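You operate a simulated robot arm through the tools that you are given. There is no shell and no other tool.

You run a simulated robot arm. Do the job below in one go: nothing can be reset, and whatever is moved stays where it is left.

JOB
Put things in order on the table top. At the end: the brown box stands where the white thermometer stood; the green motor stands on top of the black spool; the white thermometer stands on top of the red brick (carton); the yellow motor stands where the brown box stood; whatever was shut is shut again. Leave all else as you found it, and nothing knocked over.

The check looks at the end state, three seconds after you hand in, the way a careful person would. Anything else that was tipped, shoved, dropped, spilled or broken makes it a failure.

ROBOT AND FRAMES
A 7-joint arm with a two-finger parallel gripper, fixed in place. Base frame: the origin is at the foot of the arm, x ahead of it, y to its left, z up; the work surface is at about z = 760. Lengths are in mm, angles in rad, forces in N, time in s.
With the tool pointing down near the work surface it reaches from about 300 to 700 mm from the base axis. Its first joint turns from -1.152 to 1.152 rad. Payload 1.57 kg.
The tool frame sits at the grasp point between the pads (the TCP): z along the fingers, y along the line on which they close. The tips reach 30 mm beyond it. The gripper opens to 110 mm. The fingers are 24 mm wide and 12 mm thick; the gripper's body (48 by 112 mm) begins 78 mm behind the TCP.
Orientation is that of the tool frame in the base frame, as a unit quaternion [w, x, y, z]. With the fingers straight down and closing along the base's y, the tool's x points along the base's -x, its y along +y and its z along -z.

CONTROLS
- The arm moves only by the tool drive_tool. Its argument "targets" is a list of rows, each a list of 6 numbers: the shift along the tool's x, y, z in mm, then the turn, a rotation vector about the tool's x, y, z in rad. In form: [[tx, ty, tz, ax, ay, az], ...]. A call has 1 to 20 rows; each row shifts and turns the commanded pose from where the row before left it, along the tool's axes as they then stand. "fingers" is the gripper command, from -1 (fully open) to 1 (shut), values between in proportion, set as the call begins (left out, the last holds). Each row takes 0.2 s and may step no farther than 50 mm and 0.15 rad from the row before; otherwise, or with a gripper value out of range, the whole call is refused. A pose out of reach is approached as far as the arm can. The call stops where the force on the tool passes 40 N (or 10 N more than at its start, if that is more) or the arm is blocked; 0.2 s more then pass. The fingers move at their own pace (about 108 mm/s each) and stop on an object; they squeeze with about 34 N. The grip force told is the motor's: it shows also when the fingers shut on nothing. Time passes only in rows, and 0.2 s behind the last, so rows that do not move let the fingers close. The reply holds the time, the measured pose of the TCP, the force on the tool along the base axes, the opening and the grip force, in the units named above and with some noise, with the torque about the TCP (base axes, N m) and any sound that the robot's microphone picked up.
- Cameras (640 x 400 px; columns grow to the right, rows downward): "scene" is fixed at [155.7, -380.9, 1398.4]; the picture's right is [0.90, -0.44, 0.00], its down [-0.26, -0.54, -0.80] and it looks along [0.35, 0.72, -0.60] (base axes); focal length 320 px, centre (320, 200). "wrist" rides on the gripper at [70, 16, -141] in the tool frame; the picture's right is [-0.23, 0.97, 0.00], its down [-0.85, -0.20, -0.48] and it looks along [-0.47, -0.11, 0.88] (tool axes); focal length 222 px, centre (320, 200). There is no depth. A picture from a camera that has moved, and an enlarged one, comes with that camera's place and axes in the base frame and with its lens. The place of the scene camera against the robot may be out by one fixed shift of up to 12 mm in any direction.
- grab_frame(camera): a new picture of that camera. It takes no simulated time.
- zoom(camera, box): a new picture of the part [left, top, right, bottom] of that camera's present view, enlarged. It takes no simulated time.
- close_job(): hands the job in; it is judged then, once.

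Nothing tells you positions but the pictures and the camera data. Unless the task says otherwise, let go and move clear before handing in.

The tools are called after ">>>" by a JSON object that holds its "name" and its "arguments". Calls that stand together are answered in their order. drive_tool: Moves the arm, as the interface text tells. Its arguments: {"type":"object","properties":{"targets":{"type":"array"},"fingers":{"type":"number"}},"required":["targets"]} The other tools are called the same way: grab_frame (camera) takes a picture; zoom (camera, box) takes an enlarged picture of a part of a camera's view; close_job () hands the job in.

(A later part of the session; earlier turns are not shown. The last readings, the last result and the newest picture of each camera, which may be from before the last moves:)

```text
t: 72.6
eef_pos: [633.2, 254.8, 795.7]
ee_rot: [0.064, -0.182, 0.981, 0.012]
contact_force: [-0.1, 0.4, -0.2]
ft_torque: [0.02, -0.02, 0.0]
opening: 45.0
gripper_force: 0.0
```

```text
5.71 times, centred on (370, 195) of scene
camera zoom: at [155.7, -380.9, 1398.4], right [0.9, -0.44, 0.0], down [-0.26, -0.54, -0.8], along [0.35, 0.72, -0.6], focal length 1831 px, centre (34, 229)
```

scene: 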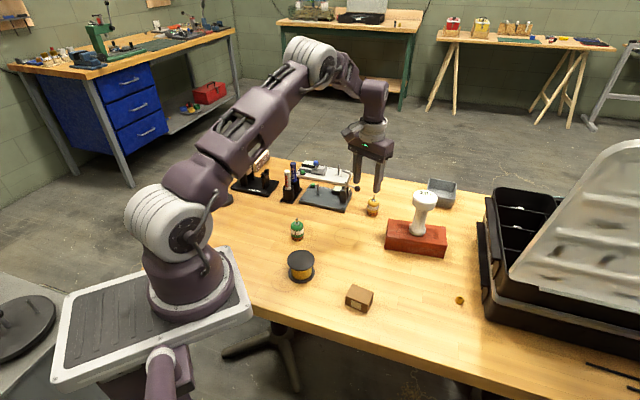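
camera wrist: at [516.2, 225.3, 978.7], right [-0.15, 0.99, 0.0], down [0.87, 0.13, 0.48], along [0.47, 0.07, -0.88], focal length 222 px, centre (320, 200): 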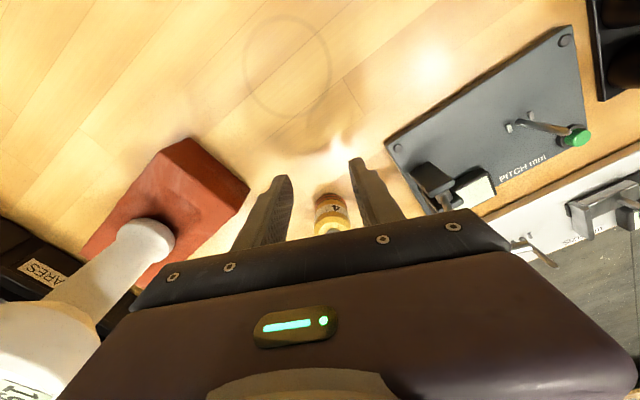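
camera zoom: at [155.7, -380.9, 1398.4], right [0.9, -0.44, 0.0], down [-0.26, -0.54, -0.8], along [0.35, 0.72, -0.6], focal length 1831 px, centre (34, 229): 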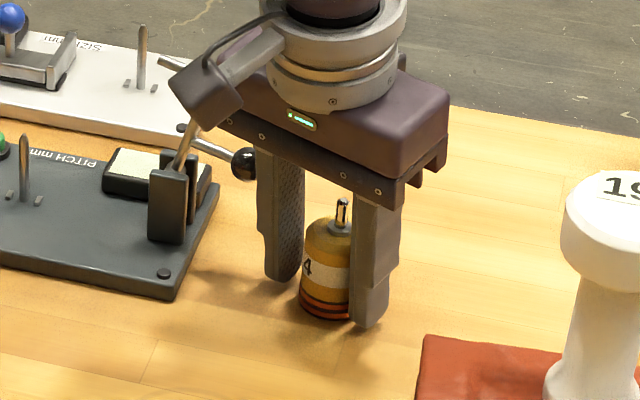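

>>> {"name": "drive_tool", "arguments": {"targets": [[-3.5, -0.3, 0.3, 0, 0, 0], [-3.4, -0.2, 0.3, 0, 0, 0], [0, 0, 0, 0, 0, 0]]}}

>>> {"name": "zoom", "arguments": {"camera": "wrist", "box": [250, 120, 410, 240]}}

>>> {"name": "zoom", "arguments": {"camera": "scene", "box": [340, 160, 400, 230]}}

```text
t: 73.4
eef_pos: [640.3, 256.5, 794.9]
ee_rot: [0.065, -0.183, 0.981, 0.012]
contact_force: [0.2, -0.2, 0.1]
ft_torque: [0.01, -0.01, 0.0]
opening: 45.2
gripper_force: 0.1
```

```text
3.33 times, centred on (330, 180) of wrist
camera zoom: at [551.7, 240.7, 927.3], right [-0.14, 0.99, 0.03], down [0.8, 0.1, 0.59], along [0.58, 0.11, -0.81], focal length 740 px, centre (287, 267)
```

zoom: 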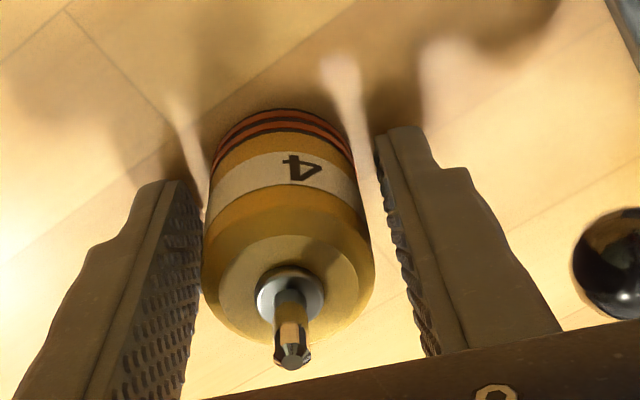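

```text
5.71 times, centred on (370, 195) of scene
camera zoom: at [155.7, -380.9, 1398.4], right [0.9, -0.44, 0.0], down [-0.26, -0.54, -0.8], along [0.35, 0.72, -0.6], focal length 1831 px, centre (34, 229)
```

zoom: 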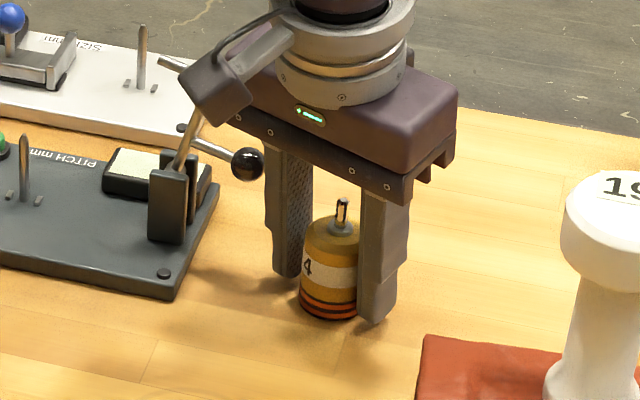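

The fingers now straddle the motor and it's centred, so I'll close on it.

>>> {"name": "drive_tool", "arguments": {"targets": [[0, 0, 0, 0, 0, 0], [0, 0, 0, 0, 0, 0], [0, 0, 0, 0, 0, 0]], "fingers": 1}}

>>> {"name": "zoom", "arguments": {"camera": "wrist", "box": [250, 120, 410, 240]}}

>>> {"name": "zoom", "arguments": {"camera": "scene", "box": [340, 160, 400, 230]}}

```text
t: 74.2
eef_pos: [640.2, 256.4, 796.0]
ee_rot: [0.064, -0.183, 0.981, 0.011]
contact_force: [-0.1, 0.4, -0.7]
ft_torque: [-0.02, -0.03, 0.03]
opening: 35.0
gripper_force: 34.2
```

```text
3.33 times, centred on (330, 180) of wrist
camera zoom: at [551.7, 240.8, 927.3], right [-0.14, 0.99, 0.03], down [0.8, 0.1, 0.59], along [0.58, 0.11, -0.81], focal length 740 px, centre (287, 267)
```

zoom: 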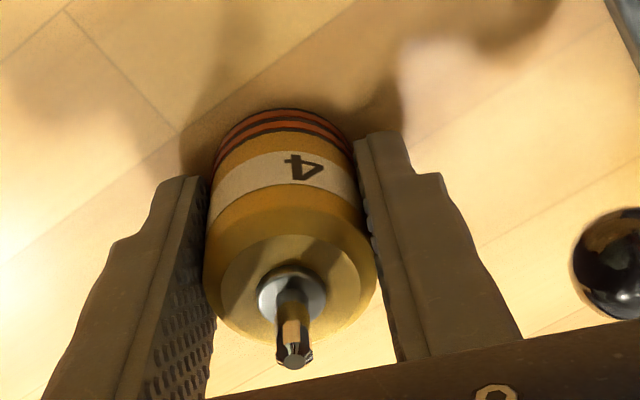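

```text
5.71 times, centred on (370, 195) of scene
camera zoom: at [155.7, -380.9, 1398.4], right [0.9, -0.44, 0.0], down [-0.26, -0.54, -0.8], along [0.35, 0.72, -0.6], focal length 1831 px, centre (34, 229)
```

zoom: 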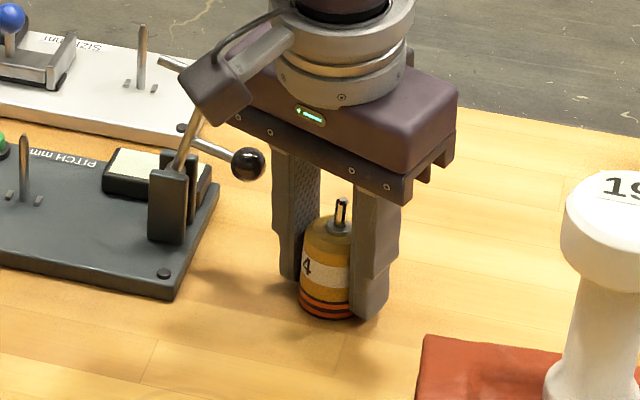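

The motor is gripped at 35 mm. I'll lift it a few millimetres straight up first.

>>> {"name": "drive_tool", "arguments": {"targets": [[-0.13, 0, -1, 0, 0, 0], [-0.13, 0, -1, 0, 0, 0], [-0.26, 0, -2, 0, 0, 0], [-0.26, 0, -2, 0, 0, 0], [0, 0, 0, 0, 0, 0]]}}

>>> {"name": "zoom", "arguments": {"camera": "scene", "box": [340, 160, 400, 230]}}

```text
t: 75.4
eef_pos: [639.3, 256.6, 801.3]
ee_rot: [0.065, -0.183, 0.981, 0.011]
contact_force: [-0.2, -0.2, -0.9]
ft_torque: [-0.02, -0.05, 0.01]
opening: 35.0
gripper_force: 34.0
```

```text
5.71 times, centred on (370, 195) of scene
camera zoom: at [155.7, -380.9, 1398.4], right [0.9, -0.44, 0.0], down [-0.26, -0.54, -0.8], along [0.35, 0.72, -0.6], focal length 1831 px, centre (34, 229)
```

zoom: 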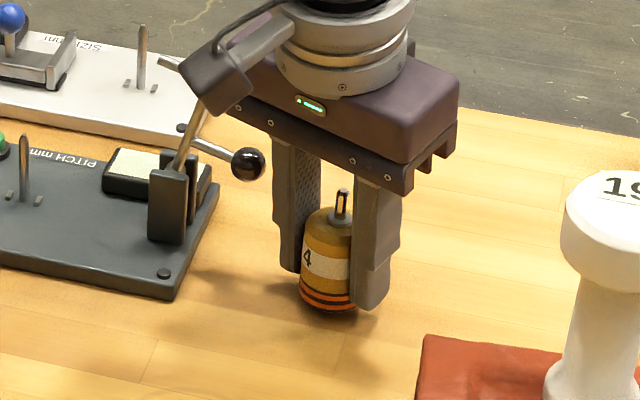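

It's lifted cleanly. I'll retract radially inward while rising gently, away from the knob.

>>> {"name": "drive_tool", "arguments": {"targets": [[1.72, 0, -2.24, 0, 0, 0], [3.58, 0, -3.49, 0, 0, 0], [5.43, 0, -4.74, 0, 0, 0], [7.41, 0, -5.0, 0, 0, 0], [7.41, 0, -5.0, 0, 0, 0], [7.41, 0, -5.0, 0, 0, 0], [7.41, 0, -5.0, 0, 0, 0], [7.54, 0, -4.01, 0, 0, 0], [5.69, 0, -2.76, 0, 0, 0], [3.97, 0, -0.52, 0, 0, 0], [1.98, 0, -0.26, 0, 0, 0], [0, 0, 0, 0, 0, 0]]}}

>>> {"name": "grab_frame", "arguments": {"camera": "wrist"}}

>>> {"name": "grab_frame", "arguments": {"camera": "scene"}}

```text
t: 78.0
eef_pos: [580.2, 232.7, 831.6]
ee_rot: [0.065, -0.183, 0.981, 0.011]
contact_force: [1.1, 0.1, -1.1]
ft_torque: [0.0, -0.02, 0.0]
opening: 34.9
gripper_force: 34.2
```

```text
taken
camera wrist: at [491.9, 217.6, 963.4], right [-0.14, 0.99, 0.03], down [0.8, 0.1, 0.59], along [0.58, 0.11, -0.81], focal length 222 px, centre (320, 200)
```

wrist: 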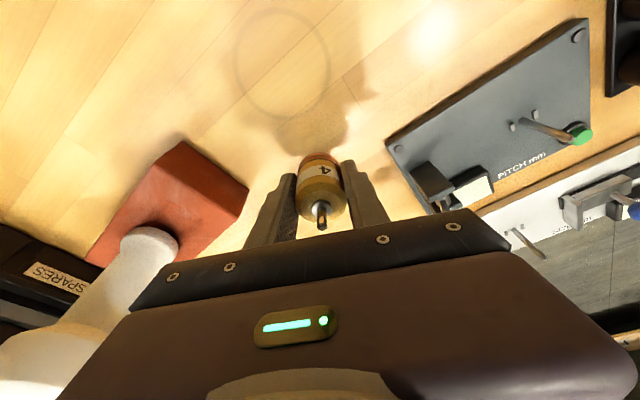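

```text
taken
```

scene: 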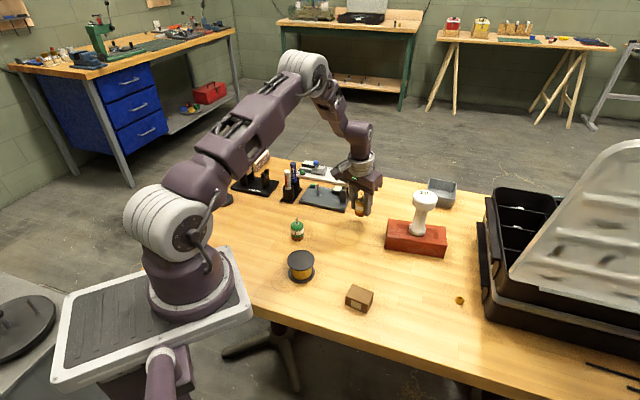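

I'll carry the yellow motor to the box's old place at (486,130), keeping the orientation fixed.

>>> {"name": "drive_tool", "arguments": {"targets": [[2.48, -1.25, -0.32, 0, 0, 0], [4.96, -2.49, -0.65, 0, 0, 0], [8.69, -4.36, -1.13, 0, 0, 0], [9.93, -4.98, -1.3, 0, 0, 0], [9.93, -4.98, -1.3, 0, 0, 0], [9.93, -4.98, -1.3, 0, 0, 0], [9.93, -4.98, -1.3, 0, 0, 0], [9.93, -4.98, -1.3, 0, 0, 0], [9.93, -4.98, -1.3, 0, 0, 0], [9.93, -4.98, -1.3, 0, 0, 0], [9.93, -4.98, -1.3, 0, 0, 0], [9.93, -4.98, -1.3, 0, 0, 0], [8.69, -4.36, -1.13, 0, 0, 0], [6.2, -3.1, -0.81, 0, 0, 0], [3.72, -1.87, -0.49, 0, 0, 0], [0, 0, 0, 0, 0, 0], [0, 0, 0, 0, 0, 0]]}}

>>> {"name": "grab_frame", "arguments": {"camera": "wrist"}}

>>> {"name": "zoom", "arguments": {"camera": "scene", "box": [300, 180, 420, 280]}}

```text
t: 81.6
eef_pos: [487.0, 131.7, 831.6]
ee_rot: [0.065, -0.184, 0.981, 0.01]
contact_force: [0.5, 0.3, -2.4]
ft_torque: [0.03, 0.0, -0.02]
opening: 35.1
gripper_force: 34.0
```

```text
taken
camera wrist: at [398.4, 115.5, 963.2], right [-0.14, 0.99, 0.03], down [0.8, 0.1, 0.59], along [0.58, 0.11, -0.81], focal length 222 px, centre (320, 200)
```

wrist: 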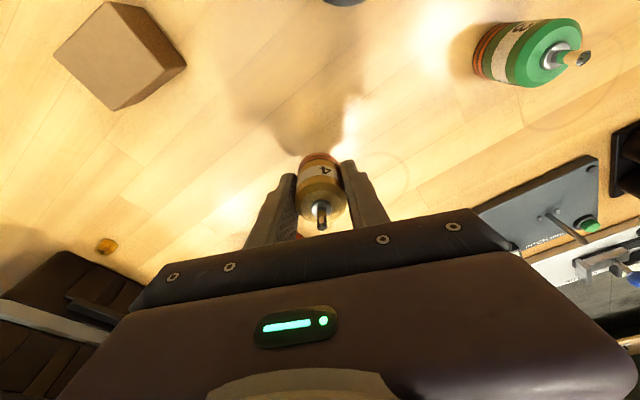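

```text
4.00 times, centred on (360, 230) of scene
camera zoom: at [155.7, -380.9, 1398.4], right [0.9, -0.44, 0.0], down [-0.26, -0.54, -0.8], along [0.35, 0.72, -0.6], focal length 1282 px, centre (160, 80)
```

zoom: 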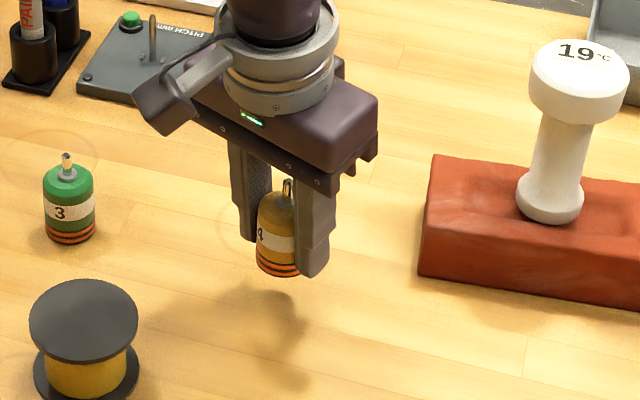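

The motor is above the target within about 1 mm. I'll fine-tune the position and lower it gently.

>>> {"name": "drive_tool", "arguments": {"targets": [[1.46, -0.8, 2, 0, 0, 0], [0.52, 0, 4, 0, 0, 0], [0.65, 0, 5, 0, 0, 0], [0.78, 0, 6, 0, 0, 0], [0.78, 0, 6, 0, 0, 0], [0.65, 0, 5, 0, 0, 0], [0.39, 0, 3, 0, 0, 0], [0.26, 0, 2, 0, 0, 0], [0, 0, 0, 0, 0, 0]]}}

>>> {"name": "drive_tool", "arguments": {"targets": [[0.13, 0, 1, 0, 0, 0], [0, 0, 0, 0, 0, 0]]}}

>>> {"name": "drive_tool", "arguments": {"targets": [[0.06, 0, 0.5, 0, 0, 0], [0, 0, 0, 0, 0, 0]]}}

>>> {"name": "drive_tool", "arguments": {"targets": [[0.06, 0, 0.5, 0, 0, 0], [0, 0, 0, 0, 0, 0]]}}

>>> {"name": "zoom", "arguments": {"camera": "scene", "box": [310, 190, 400, 270]}}

```text
t: 83.6
eef_pos: [483.3, 128.3, 797.0]
ee_rot: [0.065, -0.184, 0.981, 0.011]
contact_force: [-0.5, -0.2, -1.4]
ft_torque: [-0.03, -0.06, 0.01]
opening: 35.0
gripper_force: 34.1
```

```text
t: 84.2
eef_pos: [484.4, 127.5, 796.9]
ee_rot: [0.063, -0.183, 0.981, 0.011]
contact_force: [0.4, -0.7, -1.8]
ft_torque: [-0.03, 0.01, -0.02]
opening: 34.9
gripper_force: 33.7
```

```text
t: 84.8
eef_pos: [484.4, 127.5, 796.1]
ee_rot: [0.065, -0.183, 0.981, 0.012]
contact_force: [0.1, -0.4, -1.7]
ft_torque: [0.04, -0.02, -0.02]
opening: 35.1
gripper_force: 33.7
```

```text
t: 85.4
eef_pos: [484.5, 128.1, 796.5]
ee_rot: [0.064, -0.183, 0.981, 0.011]
contact_force: [-0.2, 0.4, -2.8]
ft_torque: [0.0, -0.02, -0.01]
opening: 35.1
gripper_force: 34.0
```

```text
5.00 times, centred on (355, 230) of scene
camera zoom: at [155.7, -380.9, 1398.4], right [0.9, -0.44, 0.0], down [-0.26, -0.54, -0.8], along [0.35, 0.72, -0.6], focal length 1602 px, centre (145, 50)
```

zoom: 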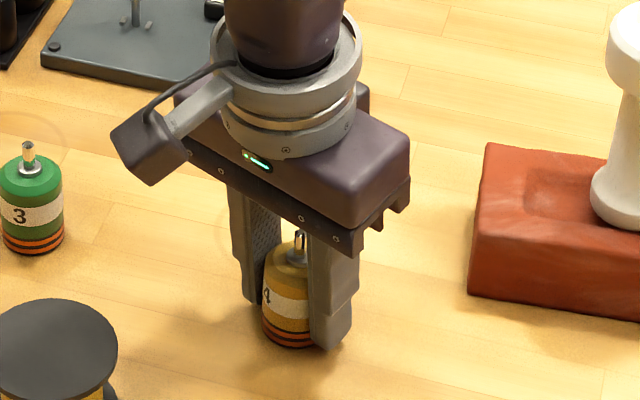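

>>> {"name": "zoom", "arguments": {"camera": "wrist", "box": [250, 120, 410, 240]}}

```text
3.33 times, centred on (330, 180) of wrist
camera zoom: at [396.8, 112.9, 927.7], right [-0.14, 0.99, 0.03], down [0.8, 0.1, 0.59], along [0.58, 0.11, -0.81], focal length 740 px, centre (287, 267)
```

zoom: 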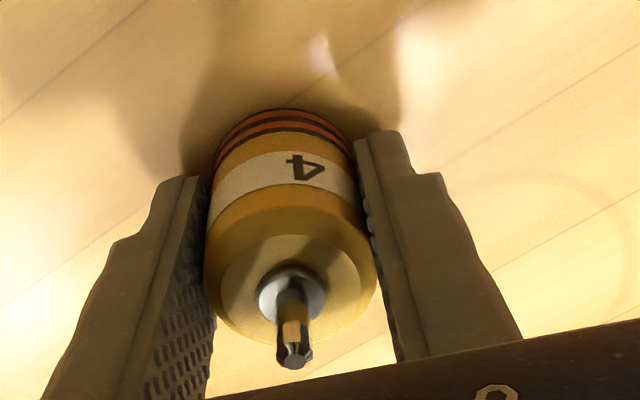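

I'm about 2 mm off target, so I'll raise slightly, correct, and set it down.

>>> {"name": "drive_tool", "arguments": {"targets": [[-0.13, 0, -1, 0, 0, 0], [-1.8, 1.1, 0.2, 0, 0, 0], [0, 0, 0, 0, 0, 0], [0.06, 0, 0.5, 0, 0, 0], [0.06, 0, 0.5, 0, 0, 0], [0, 0, 0, 0, 0, 0]]}}

>>> {"name": "drive_tool", "arguments": {"targets": [[0.05, 0, 0.4, 0, 0, 0], [0, 0, 0, 0, 0, 0]]}}

>>> {"name": "drive_tool", "arguments": {"targets": [[0.05, 0, 0.4, 0, 0, 0], [0, 0, 0, 0, 0, 0]]}}

>>> {"name": "zoom", "arguments": {"camera": "wrist", "box": [250, 120, 410, 240]}}

```text
t: 86.8
eef_pos: [486.7, 129.7, 795.7]
ee_rot: [0.064, -0.184, 0.981, 0.011]
contact_force: [-0.5, -0.8, -0.7]
ft_torque: [0.0, 0.01, 0.02]
opening: 35.0
gripper_force: 33.8
```

```text
t: 87.4
eef_pos: [485.1, 130.2, 795.2]
ee_rot: [0.064, -0.183, 0.981, 0.01]
contact_force: [-1.9, 0.0, 4.6]
ft_torque: [0.09, 0.1, 0.04]
opening: 35.1
gripper_force: 33.7
```

```text
t: 88.0
eef_pos: [485.9, 130.6, 795.4]
ee_rot: [0.065, -0.183, 0.981, 0.011]
contact_force: [-2.7, -2.2, 13.3]
ft_torque: [0.02, 0.13, 0.02]
opening: 34.9
gripper_force: 33.7
```

```text
3.33 times, centred on (330, 180) of wrist
camera zoom: at [398.3, 114.5, 927.3], right [-0.14, 0.99, 0.03], down [0.8, 0.1, 0.59], along [0.58, 0.11, -0.81], focal length 740 px, centre (287, 267)
```

zoom: 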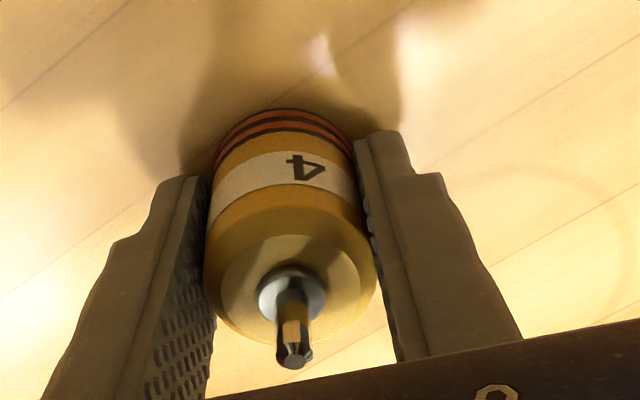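

The motor is on the table at (486,130). I'll ease the pressure, release, and lift away.

>>> {"name": "drive_tool", "arguments": {"targets": [[-0.04, 0, -0.35, 0, 0, 0], [0, 0, 0, 0, 0, 0], [0, 0, 0, 0, 0, 0]]}}

>>> {"name": "drive_tool", "arguments": {"targets": [[0, 0, 0, 0, 0, 0], [0, 0, 0, 0, 0, 0], [0, 0, 0, 0, 0, 0]], "fingers": -0.1}}

>>> {"name": "drive_tool", "arguments": {"targets": [[-0.4, 0, -3, 0, 0, 0], [-1.0, 0, -8, 0, 0, 0], [-2.6, 0, -20, 0, 0, 0], [-4, 0, -30, 0, 0, 0], [-4, 0, -30, 0, 0, 0], [-4, 0, -30, 0, 0, 0], [-4, 0, -30, 0, 0, 0], [0, 0, 0, 0, 0.065, 0], [0, 0, 0, 0, 0.066, 0], [0, 0, 0, 0, 0, 0]]}}

>>> {"name": "grab_frame", "arguments": {"camera": "wrist"}}

>>> {"name": "zoom", "arguments": {"camera": "scene", "box": [280, 180, 480, 320]}}

```text
t: 88.8
eef_pos: [486.8, 129.8, 795.8]
ee_rot: [0.065, -0.183, 0.981, 0.011]
contact_force: [0.7, -0.7, -1.3]
ft_torque: [-0.01, 0.02, 0.01]
opening: 35.1
gripper_force: 33.4
```

```text
t: 89.6
eef_pos: [485.6, 129.7, 796.9]
ee_rot: [0.064, -0.184, 0.981, 0.011]
contact_force: [-1.0, -0.7, 0.4]
ft_torque: [-0.02, 0.04, 0.02]
opening: 60.4
gripper_force: 0.0
```

```text
t: 91.8
eef_pos: [485.9, 129.7, 947.4]
ee_rot: [0.0, -0.181, 0.983, 0.0]
contact_force: [-1.1, 0.5, -0.4]
ft_torque: [-0.02, -0.02, 0.01]
opening: 60.6
gripper_force: 0.0
```

```text
taken
camera wrist: at [414.5, 121.0, 1090.2], right [-0.14, 0.99, 0.0], down [0.87, 0.12, 0.48], along [0.47, 0.07, -0.88], focal length 222 px, centre (320, 200)
```

wrist: 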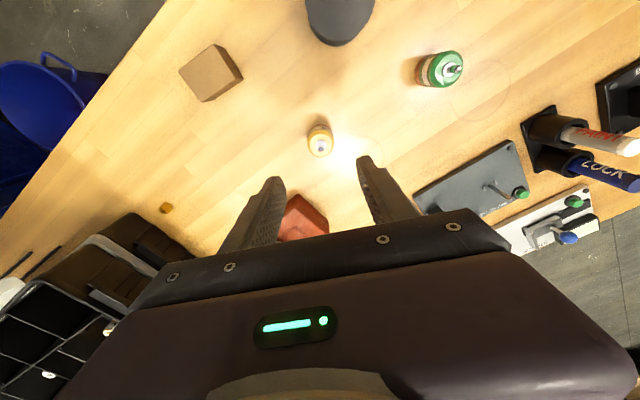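

```text
2.86 times, centred on (380, 250) of scene
camera zoom: at [155.7, -380.9, 1398.4], right [0.9, -0.44, 0.0], down [-0.26, -0.54, -0.8], along [0.35, 0.72, -0.6], focal length 916 px, centre (149, 57)
```

zoom: 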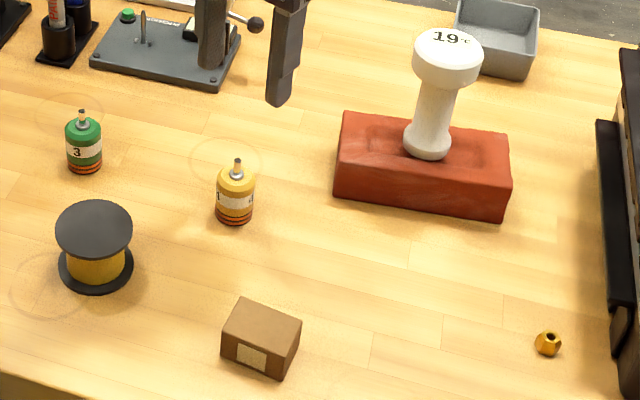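

The yellow motor is in place. Next is the green motor onto the spool, so I'll move where the wrist camera can see both well.

>>> {"name": "drive_tool", "arguments": {"targets": [[31.1, 27.9, 0, 0, 0, 0], [31.1, 27.9, 0, 0, 0, 0], [31.1, 27.9, 0, 0, 0, 0], [31.1, 27.9, 0, 0, 0, 0], [0, 0, 0, 0, 0, 0]], "fingers": -1}}

>>> {"name": "grab_frame", "arguments": {"camera": "wrist"}}

>>> {"name": "zoom", "arguments": {"camera": "wrist", "box": [220, 60, 420, 200]}}

>>> {"name": "zoom", "arguments": {"camera": "scene", "box": [275, 205, 335, 295]}}

```text
t: 93.0
eef_pos: [331.7, 190.0, 948.0]
ee_rot: [0.0, -0.183, 0.983, -0.001]
contact_force: [0.0, -0.1, 0.7]
ft_torque: [0.0, 0.01, 0.02]
opening: 109.9
gripper_force: 0.1
```

```text
taken
camera wrist: at [259.7, 181.0, 1089.9], right [-0.14, 0.99, 0.0], down [0.87, 0.12, 0.48], along [0.47, 0.07, -0.88], focal length 222 px, centre (320, 200)
```

wrist: 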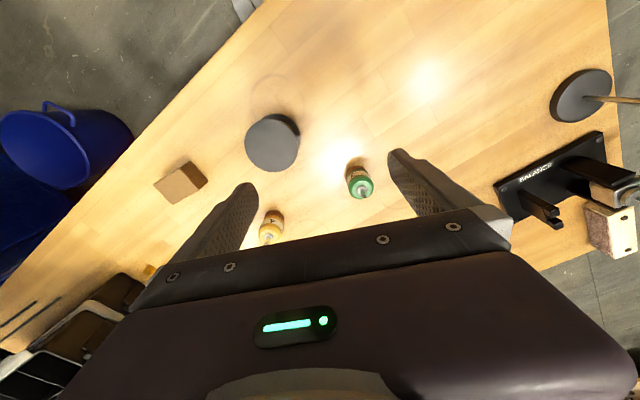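

```text
2.86 times, centred on (320, 130) of wrist
camera zoom: at [259.7, 181.0, 1089.9], right [-0.14, 0.99, 0.0], down [0.87, 0.12, 0.48], along [0.47, 0.07, -0.88], focal length 635 px, centre (320, 400)
```

zoom: 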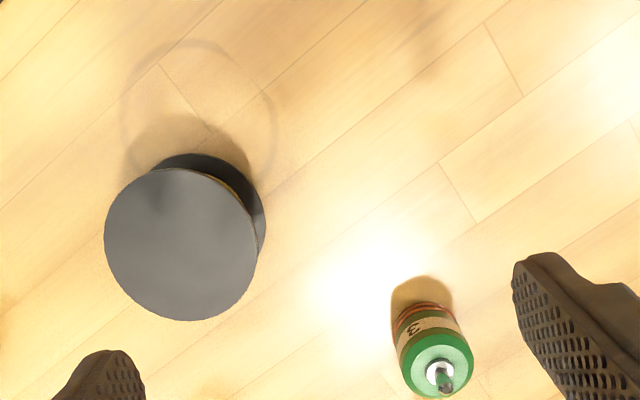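

```text
4.44 times, centred on (305, 250) of scene
camera zoom: at [155.7, -380.9, 1398.4], right [0.9, -0.44, 0.0], down [-0.26, -0.54, -0.8], along [0.35, 0.72, -0.6], focal length 1424 px, centre (387, -22)
```

zoom: 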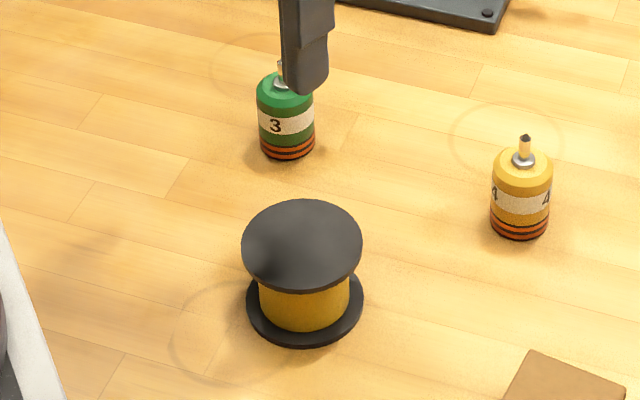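

The green motor is at (387.6,257.4), and the spool is at (343,129.5) with its top at z≈807. I'll move above the green motor.

>>> {"name": "drive_tool", "arguments": {"targets": [[-25.4, 14.2, 10, 0, 0, 0], [-25.4, 14.2, 15, 0, 0, 0], [-25.5, 14.2, 20, 0, 0, 0], [0, 0, 0, 0, 0, 0]], "fingers": -0.4}}

>>> {"name": "grab_frame", "arguments": {"camera": "wrist"}}

>>> {"name": "zoom", "arguments": {"camera": "wrist", "box": [250, 90, 390, 210]}}

```text
t: 94.0
eef_pos: [384.8, 257.0, 901.5]
ee_rot: [0.0, -0.184, 0.983, -0.001]
contact_force: [-0.2, -0.3, 0.3]
ft_torque: [0.03, 0.03, 0.03]
opening: 77.1
gripper_force: 0.0
```

```text
taken
camera wrist: at [313.2, 248.5, 1044.1], right [-0.14, 0.99, 0.0], down [0.87, 0.12, 0.48], along [0.47, 0.07, -0.88], focal length 222 px, centre (320, 200)
```

wrist: 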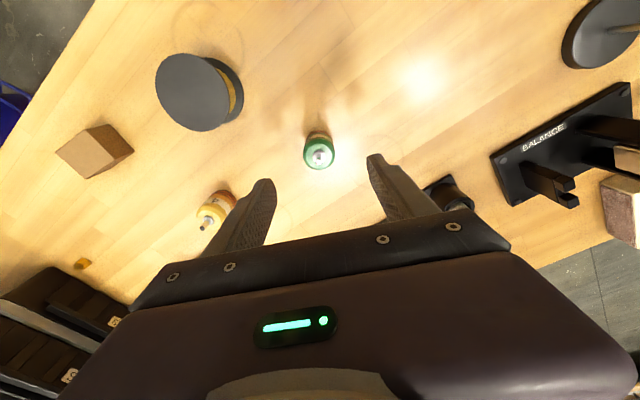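

```text
3.33 times, centred on (320, 150) of wrist
camera zoom: at [313.2, 248.5, 1044.1], right [-0.14, 0.99, 0.0], down [0.87, 0.12, 0.48], along [0.47, 0.07, -0.88], focal length 740 px, centre (320, 367)
```

zoom: 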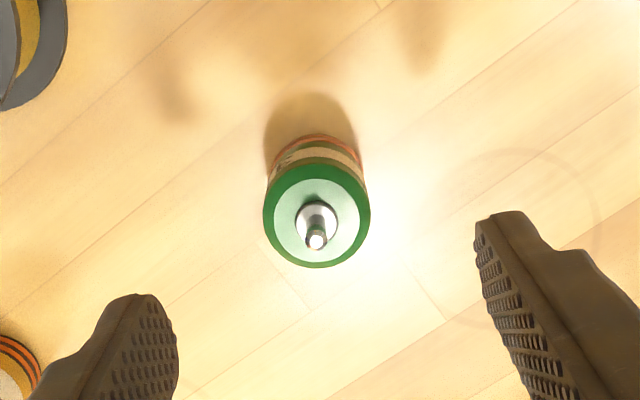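

The green motor is aligned under the gripper to within a millimetre, so I'll descend.

>>> {"name": "drive_tool", "arguments": {"targets": [[-0.6, -0.7, 25, 0, 0, 0], [0, 0, 30, 0, 0, 0], [0, 0, 25, 0, 0, 0], [0, 0, 15, 0, 0, 0], [0, 0, 10, 0, 0, 0], [0, 0, 0, 0, 0, 0]]}}

>>> {"name": "grab_frame", "arguments": {"camera": "wrist"}}

>>> {"name": "zoom", "arguments": {"camera": "scene", "box": [260, 190, 340, 290]}}

```text
t: 95.4
eef_pos: [386.8, 256.5, 798.1]
ee_rot: [0.0, -0.183, 0.983, -0.001]
contact_force: [0.5, -0.5, 0.2]
ft_torque: [0.0, -0.01, -0.03]
opening: 77.0
gripper_force: 0.0
```

```text
taken
camera wrist: at [314.8, 247.1, 940.0], right [-0.14, 0.99, 0.0], down [0.87, 0.12, 0.48], along [0.47, 0.07, -0.88], focal length 222 px, centre (320, 200)
```

wrist: 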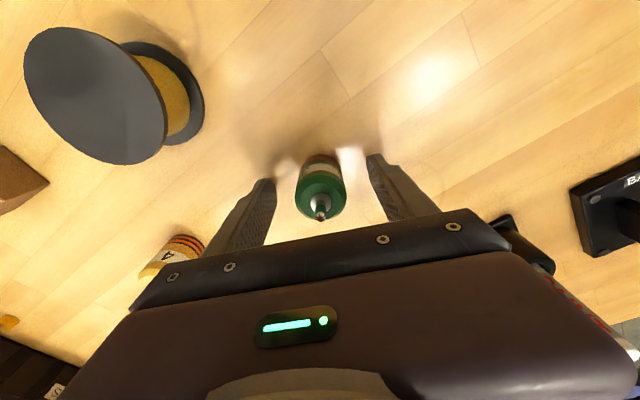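

```text
4.00 times, centred on (300, 240) of scene
camera zoom: at [155.7, -380.9, 1398.4], right [0.9, -0.44, 0.0], down [-0.26, -0.54, -0.8], along [0.35, 0.72, -0.6], focal length 1282 px, centre (400, 40)
```

zoom: 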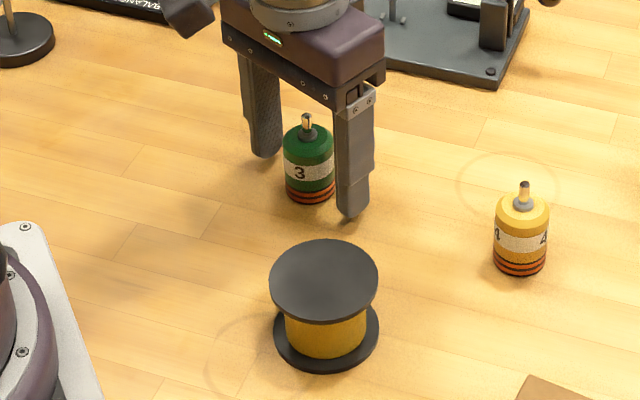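

>>> {"name": "drive_tool", "arguments": {"targets": [[0, 0, 2, 0, 0, 0], [0, 0, 0, 0, 0, 0]]}}

>>> {"name": "drive_tool", "arguments": {"targets": [[0, 0, 0, 0, 0, 0], [0, 0, 0, 0, 0, 0], [0, 0, 0, 0, 0, 0], [0, 0, 0, 0, 0, 0]], "fingers": 1}}

>>> {"name": "drive_tool", "arguments": {"targets": [[0, 0, -1, 0, 0, 0], [0, 0, -2, 0, 0, 0], [0, 0, -3, 0, 0, 0], [0, 0, -4, 0, 0, 0], [0, 0, -5, 0, 0, 0], [0, 0, -5, 0, 0, 0], [0, 0, -4, 0, 0, 0], [0, 0, -3, 0, 0, 0], [0, 0, 0, 0, 0, 0]]}}

>>> {"name": "grab_frame", "arguments": {"camera": "wrist"}}

>>> {"name": "zoom", "arguments": {"camera": "scene", "box": [260, 190, 340, 290]}}

```text
t: 96.0
eef_pos: [386.6, 257.4, 795.7]
ee_rot: [-0.001, -0.184, 0.983, -0.001]
contact_force: [0.8, 0.7, -0.5]
ft_torque: [0.01, 0.01, 0.0]
opening: 76.7
gripper_force: 0.1
```

```text
t: 97.0
eef_pos: [386.8, 254.8, 795.7]
ee_rot: [0.0, -0.184, 0.983, -0.001]
contact_force: [-0.3, -0.1, 0.7]
ft_torque: [0.09, 0.02, 0.03]
opening: 34.9
gripper_force: 34.3
```

```text
t: 99.0
eef_pos: [385.8, 255.5, 822.4]
ee_rot: [0.001, -0.183, 0.983, -0.001]
contact_force: [0.0, -0.1, -1.8]
ft_torque: [0.0, -0.01, -0.02]
opening: 34.8
gripper_force: 34.1
```

```text
taken
camera wrist: at [314.8, 247.1, 964.6], right [-0.14, 0.99, 0.0], down [0.87, 0.12, 0.48], along [0.47, 0.07, -0.88], focal length 222 px, centre (320, 200)
```

wrist: 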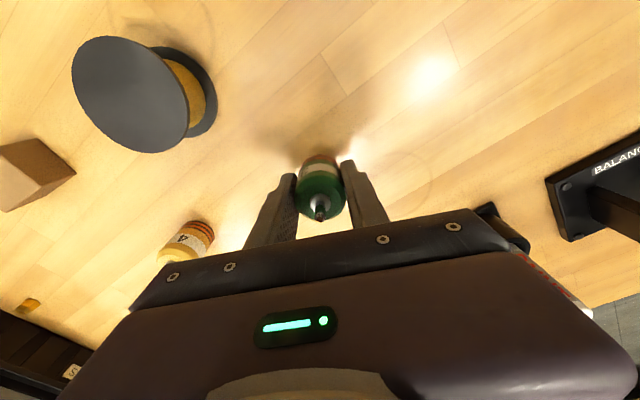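

```text
4.00 times, centred on (300, 240) of scene
camera zoom: at [155.7, -380.9, 1398.4], right [0.9, -0.44, 0.0], down [-0.26, -0.54, -0.8], along [0.35, 0.72, -0.6], focal length 1282 px, centre (400, 40)
```

zoom: 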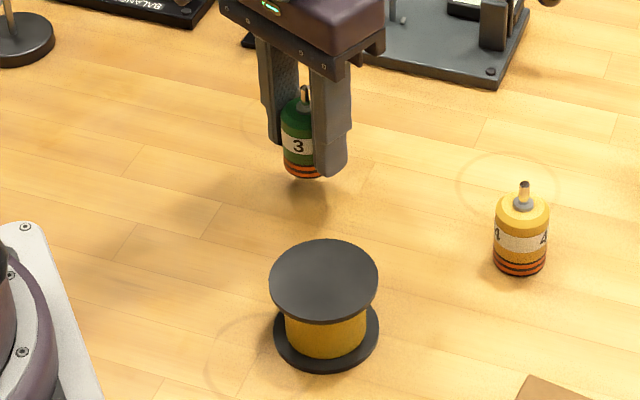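

The green motor is held. I'll raise it well above the spool top.

>>> {"name": "drive_tool", "arguments": {"targets": [[0, 0, -2, 0, 0, 0], [0, 0, -4, 0, 0, 0], [0, 0, -6, 0, 0, 0], [0, 0, -6, 0, 0, 0], [0, 0, -6, 0, 0, 0], [0, 0, -6, 0, 0, 0], [0, 0, -6, 0, 0, 0], [0, 0, -5, 0, 0, 0], [0, 0, -4, 0, 0, 0], [0, 0, -3, 0, 0, 0], [0, 0, 0, 0, 0, 0]]}}

>>> {"name": "grab_frame", "arguments": {"camera": "wrist"}}

>>> {"name": "zoom", "arguments": {"camera": "wrist", "box": [100, 30, 400, 230]}}

```text
t: 101.4
eef_pos: [386.0, 256.3, 870.2]
ee_rot: [0.0, -0.185, 0.983, 0.0]
contact_force: [0.0, 0.2, -1.7]
ft_torque: [-0.02, 0.03, -0.02]
opening: 35.3
gripper_force: 33.5
```

```text
taken
camera wrist: at [315.1, 247.8, 1012.4], right [-0.14, 0.99, 0.0], down [0.87, 0.12, 0.48], along [0.47, 0.07, -0.88], focal length 222 px, centre (320, 200)
```

wrist: 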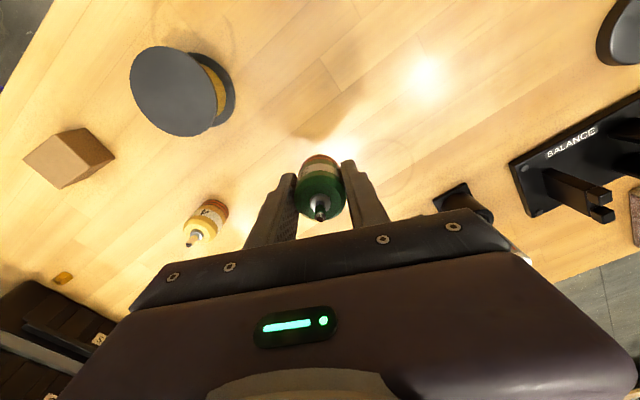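

```text
2.00 times, centred on (250, 130) of wrist
camera zoom: at [315.1, 247.8, 1012.4], right [-0.14, 0.99, 0.0], down [0.87, 0.12, 0.48], along [0.47, 0.07, -0.88], focal length 444 px, centre (460, 340)
```

zoom: 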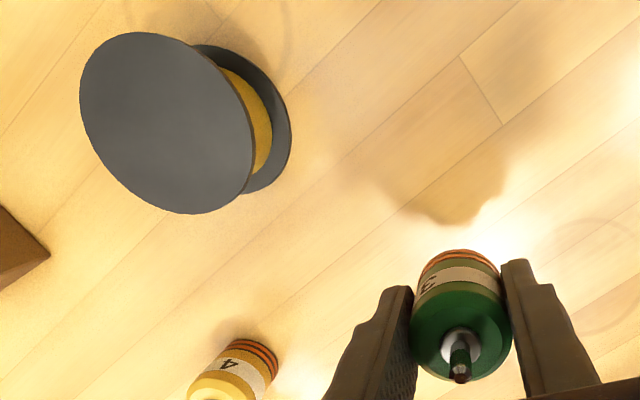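

I'll carry it gently to above the spool centre at (343,129.5).

>>> {"name": "drive_tool", "arguments": {"targets": [[1.75, -2.06, 0, 0, 0, 0], [3.5, -4.12, 0, 0, 0, 0], [6.13, -7.21, 0, 0, 0, 0], [7.0, -8.24, 0, 0, 0, 0], [7.0, -8.24, 0, 0, 0, 0], [7.0, -8.24, 0, 0, 0, 0], [7.0, -8.24, 0, 0, 0, 0], [7.0, -8.24, 0, 0, 0, 0], [7.0, -8.24, 0, 0, 0, 0], [7.0, -8.24, 0, 0, 0, 0], [7.0, -8.24, 0, 0, 0, 0], [7.0, -8.24, 0, 0, 0, 0], [6.13, -7.21, 0, 0, 0, 0], [4.38, -5.15, 0, 0, 0, 0], [2.63, -3.09, 0, 0, 0, 0], [0, 0, 0, 0, 0, 0], [0, 0, 0, 0, 0, 0]]}}

>>> {"name": "grab_frame", "arguments": {"camera": "wrist"}}

>>> {"name": "zoom", "arguments": {"camera": "scene", "box": [250, 200, 350, 290]}}

```text
t: 105.0
eef_pos: [342.0, 127.8, 871.5]
ee_rot: [0.0, -0.183, 0.983, -0.001]
contact_force: [0.9, -0.5, -1.3]
ft_torque: [0.0, -0.01, 0.03]
opening: 35.2
gripper_force: 34.1
```

```text
taken
camera wrist: at [270.9, 119.5, 1013.2], right [-0.14, 0.99, 0.0], down [0.87, 0.12, 0.48], along [0.47, 0.07, -0.88], focal length 222 px, centre (320, 200)
```

wrist: 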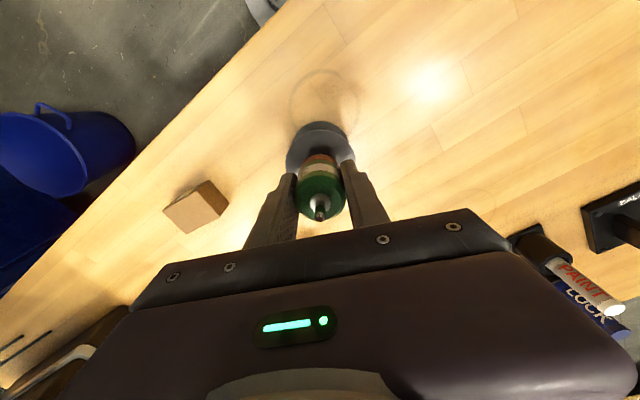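

```text
4.44 times, centred on (300, 245) of scene
camera zoom: at [155.7, -380.9, 1398.4], right [0.9, -0.44, 0.0], down [-0.26, -0.54, -0.8], along [0.35, 0.72, -0.6], focal length 1424 px, centre (409, 0)
```

zoom: 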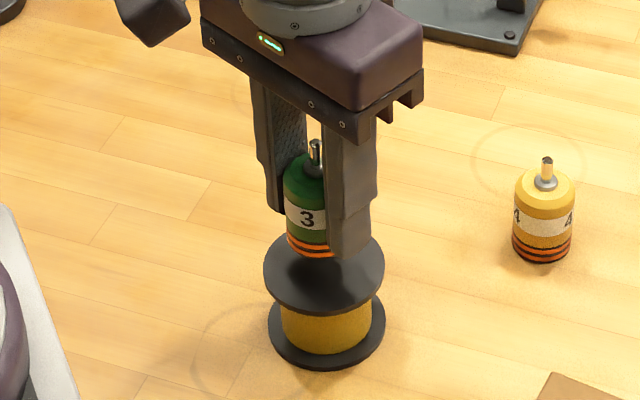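

>>> {"name": "zoom", "arguments": {"camera": "wrist", "box": [260, 100, 380, 230]}}

```text
3.08 times, centred on (320, 165) of wrist
camera zoom: at [270.9, 119.5, 1013.2], right [-0.14, 0.99, 0.0], down [0.87, 0.12, 0.48], along [0.47, 0.07, -0.88], focal length 684 px, centre (320, 308)
```

zoom: 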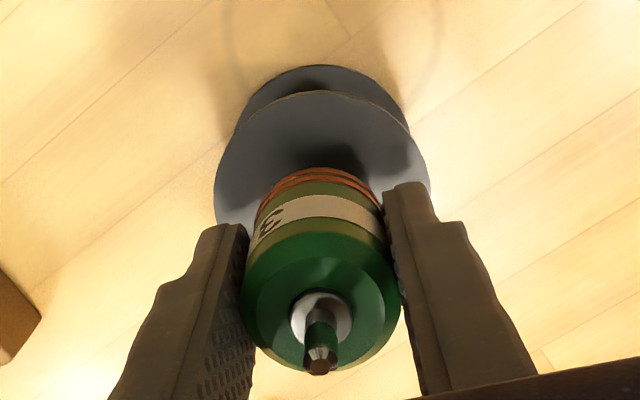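

The motor is over the spool centre to within 1–2 mm, so I'll lower it gently and feel for contact.

>>> {"name": "drive_tool", "arguments": {"targets": [[-1.3, 0.6, 2, 0, 0, 0], [0, 0, 3, 0, 0, 0], [0, 0, 4, 0, 0, 0], [0, 0, 4, 0, 0, 0], [0, 0, 4, 0, 0, 0], [0, 0, 3, 0, 0, 0], [0, 0, 2, 0, 0, 0], [0, 0, 0, 0, 0, 0]]}}

>>> {"name": "zoom", "arguments": {"camera": "scene", "box": [260, 210, 340, 290]}}

>>> {"name": "zoom", "arguments": {"camera": "wrist", "box": [260, 100, 380, 230]}}

```text
t: 106.8
eef_pos: [341.9, 130.0, 848.6]
ee_rot: [0.0, -0.184, 0.983, -0.002]
contact_force: [-0.7, -0.1, -1.3]
ft_torque: [-0.01, 0.0, 0.0]
opening: 35.2
gripper_force: 33.7
```

```text
5.00 times, centred on (300, 250) of scene
camera zoom: at [155.7, -380.9, 1398.4], right [0.9, -0.44, 0.0], down [-0.26, -0.54, -0.8], along [0.35, 0.72, -0.6], focal length 1602 px, centre (420, -50)
```

zoom: 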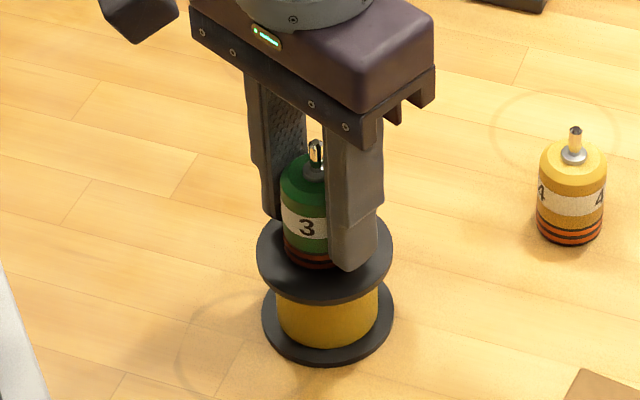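

```text
3.08 times, centred on (320, 165) of wrist
camera zoom: at [271.2, 121.3, 990.7], right [-0.14, 0.99, 0.0], down [0.87, 0.12, 0.48], along [0.47, 0.07, -0.88], focal length 684 px, centre (320, 308)
```

zoom: 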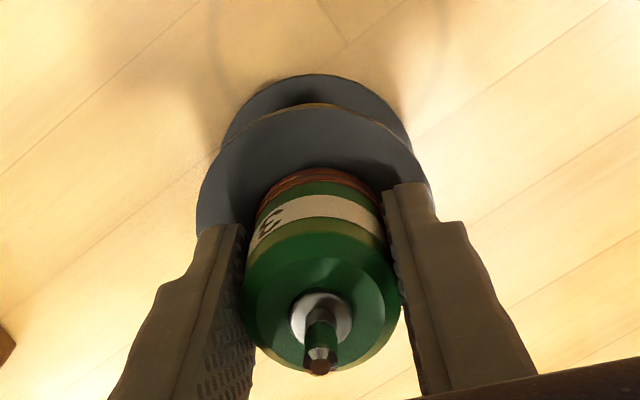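

Motor and spool are centred to within about 2 mm. I'll lower in 1 mm steps until contact.

>>> {"name": "drive_tool", "arguments": {"targets": [[0, 0, 1, 0, 0, 0], [0, 0, 1, 0, 0, 0], [0, 0, 0, 0, 0, 0]]}}

>>> {"name": "drive_tool", "arguments": {"targets": [[0, 0, 1, 0, 0, 0], [0, 0, 0, 0, 0, 0]]}}

>>> {"name": "drive_tool", "arguments": {"targets": [[0, 0, 0.7, 0, 0, 0], [0, 0, 0, 0, 0, 0]]}}

```text
t: 107.6
eef_pos: [342.4, 130.4, 846.5]
ee_rot: [-0.001, -0.183, 0.983, -0.001]
contact_force: [-2.5, -2.6, 30.4]
ft_torque: [-0.02, 0.05, -0.08]
opening: 35.4
gripper_force: 34.2
```

```text
t: 108.2
eef_pos: [343.1, 129.4, 845.5]
ee_rot: [0.001, -0.185, 0.983, 0.0]
contact_force: [0.4, -0.8, 29.4]
ft_torque: [0.04, -0.07, -0.04]
opening: 35.1
gripper_force: 33.1
```

```text
t: 108.8
eef_pos: [341.9, 130.6, 844.7]
ee_rot: [0.0, -0.184, 0.983, 0.0]
contact_force: [1.0, 2.3, 29.4]
ft_torque: [0.15, -0.02, 0.0]
opening: 35.2
gripper_force: 33.9
```

Contact came a little earlier than expected, and the motor slid slightly in the grip, which does no harm. I'll ease off until the force is near zero.

>>> {"name": "drive_tool", "arguments": {"targets": [[0, 0, -0.6, 0, 0, 0], [0, 0, 0, 0, 0, 0], [0, 0, 0, 0, 0, 0]]}}

>>> {"name": "zoom", "arguments": {"camera": "scene", "box": [260, 210, 340, 290]}}

>>> {"name": "zoom", "arguments": {"camera": "wrist", "box": [260, 100, 380, 230]}}

```text
t: 109.6
eef_pos: [342.2, 130.0, 845.8]
ee_rot: [-0.001, -0.184, 0.983, -0.001]
contact_force: [-0.3, -1.0, -1.4]
ft_torque: [0.05, -0.01, -0.03]
opening: 35.1
gripper_force: 34.1
```

```text
5.00 times, centred on (300, 250) of scene
camera zoom: at [155.7, -380.9, 1398.4], right [0.9, -0.44, 0.0], down [-0.26, -0.54, -0.8], along [0.35, 0.72, -0.6], focal length 1602 px, centre (420, -50)
```

zoom: 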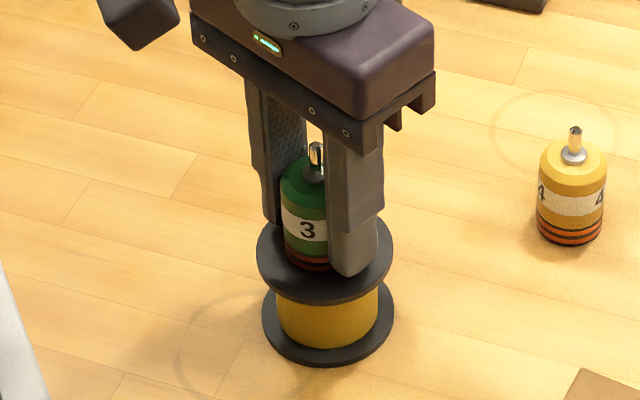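

```text
3.08 times, centred on (320, 165) of wrist
camera zoom: at [271.2, 121.1, 987.5], right [-0.14, 0.99, 0.0], down [0.87, 0.12, 0.48], along [0.47, 0.06, -0.88], focal length 684 px, centre (320, 308)
```

zoom: 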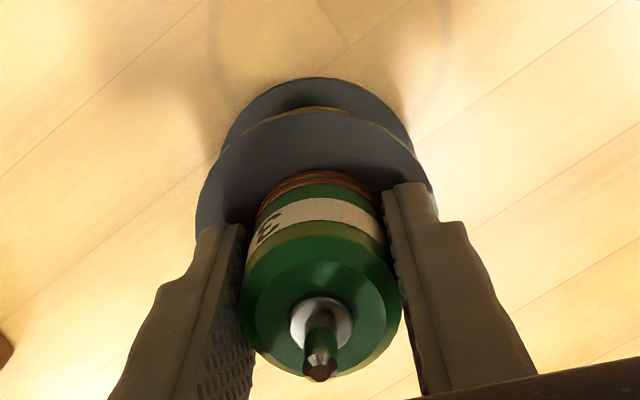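

>>> {"name": "drive_tool", "arguments": {"targets": [[0, 0, 0.2, 0, 0, 0], [0, 0, 0, 0, 0, 0]]}}

>>> {"name": "drive_tool", "arguments": {"targets": [[0, 0, 0, 0, 0, 0], [0, 0, 0, 0, 0, 0], [0, 0, 0, 0, 0, 0]], "fingers": -0.15}}

>>> {"name": "zoom", "arguments": {"camera": "scene", "box": [260, 210, 340, 290]}}

>>> {"name": "zoom", "arguments": {"camera": "wrist", "box": [260, 100, 380, 230]}}

```text
t: 110.2
eef_pos: [342.7, 130.9, 845.2]
ee_rot: [0.0, -0.182, 0.983, -0.001]
contact_force: [-0.5, -1.6, 3.1]
ft_torque: [-0.05, 0.0, 0.0]
opening: 35.1
gripper_force: 33.6
```

```text
t: 111.0
eef_pos: [343.0, 132.0, 845.3]
ee_rot: [0.0, -0.183, 0.983, -0.001]
contact_force: [-0.1, 0.1, 0.2]
ft_torque: [0.0, 0.0, 0.01]
opening: 63.1
gripper_force: 0.1
```

```text
5.00 times, centred on (300, 250) of scene
camera zoom: at [155.7, -380.9, 1398.4], right [0.9, -0.44, 0.0], down [-0.26, -0.54, -0.8], along [0.35, 0.72, -0.6], focal length 1602 px, centre (420, -50)
```

zoom: 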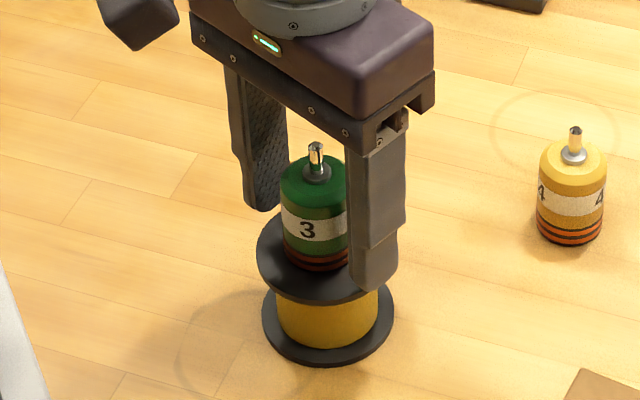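

```text
3.08 times, centred on (320, 165) of wrist
camera zoom: at [271.1, 121.4, 987.2], right [-0.14, 0.99, 0.0], down [0.87, 0.12, 0.48], along [0.47, 0.07, -0.88], focal length 684 px, centre (320, 308)
```

zoom: 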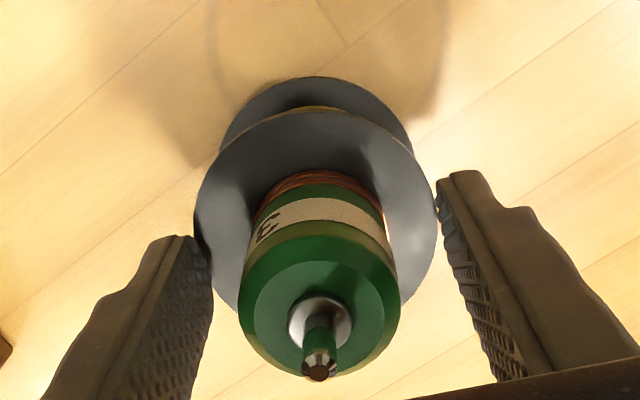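

The green motor stands on the spool and the fingers are free. I'll lift straight up and survey everything.

>>> {"name": "drive_tool", "arguments": {"targets": [[0, 0, -3, 0, 0, 0], [0, 0, -8, 0, 0, 0], [0, 0, -20, 0, 0, 0], [0, 0, -35, 0, 0, 0], [0, 0, -40, 0, 0, 0], [0, 0, -40, 0, 0, 0], [0, 0, -40, 0, 0, 0], [0, 0, 0, 0, 0, 0]]}}

>>> {"name": "grab_frame", "arguments": {"camera": "scene"}}

>>> {"name": "grab_frame", "arguments": {"camera": "wrist"}}

>>> {"name": "zoom", "arguments": {"camera": "scene", "box": [270, 180, 470, 320]}}

```text
t: 112.8
eef_pos: [343.7, 129.0, 1032.8]
ee_rot: [0.0, -0.184, 0.983, -0.001]
contact_force: [-0.4, 0.1, -0.1]
ft_torque: [-0.01, -0.01, 0.02]
opening: 63.2
gripper_force: 0.0
```

```text
taken
```

scene: 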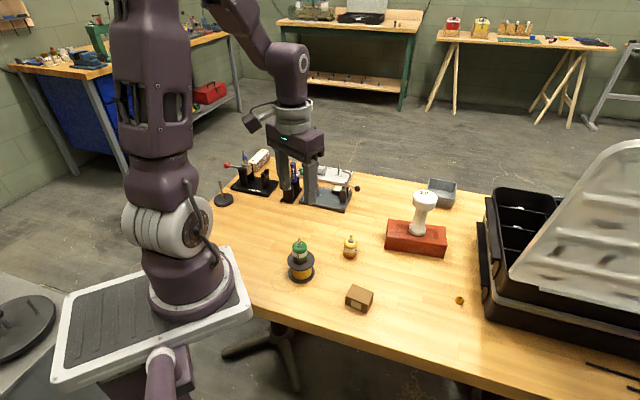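

```text
taken
camera wrist: at [272.0, 119.8, 1175.8], right [-0.14, 0.99, 0.0], down [0.87, 0.12, 0.48], along [0.47, 0.07, -0.88], focal length 222 px, centre (320, 200)
```

wrist: 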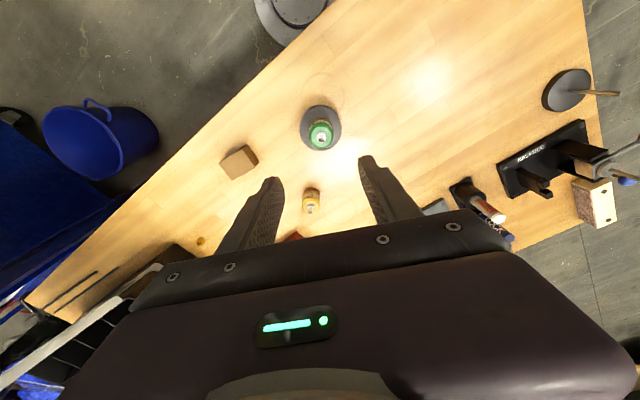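

```text
2.86 times, centred on (370, 250) of scene
camera zoom: at [155.7, -380.9, 1398.4], right [0.9, -0.44, 0.0], down [-0.26, -0.54, -0.8], along [0.35, 0.72, -0.6], focal length 916 px, centre (177, 57)
```

zoom: 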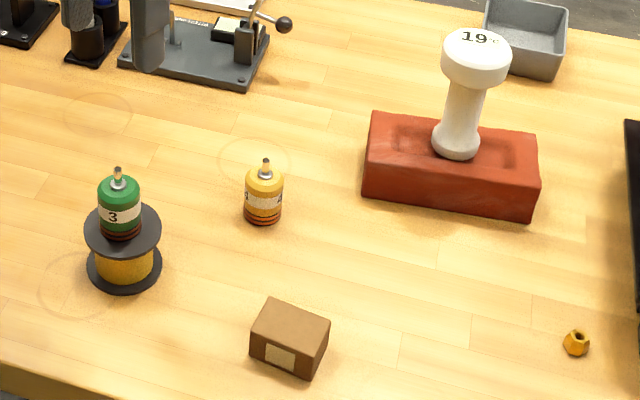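

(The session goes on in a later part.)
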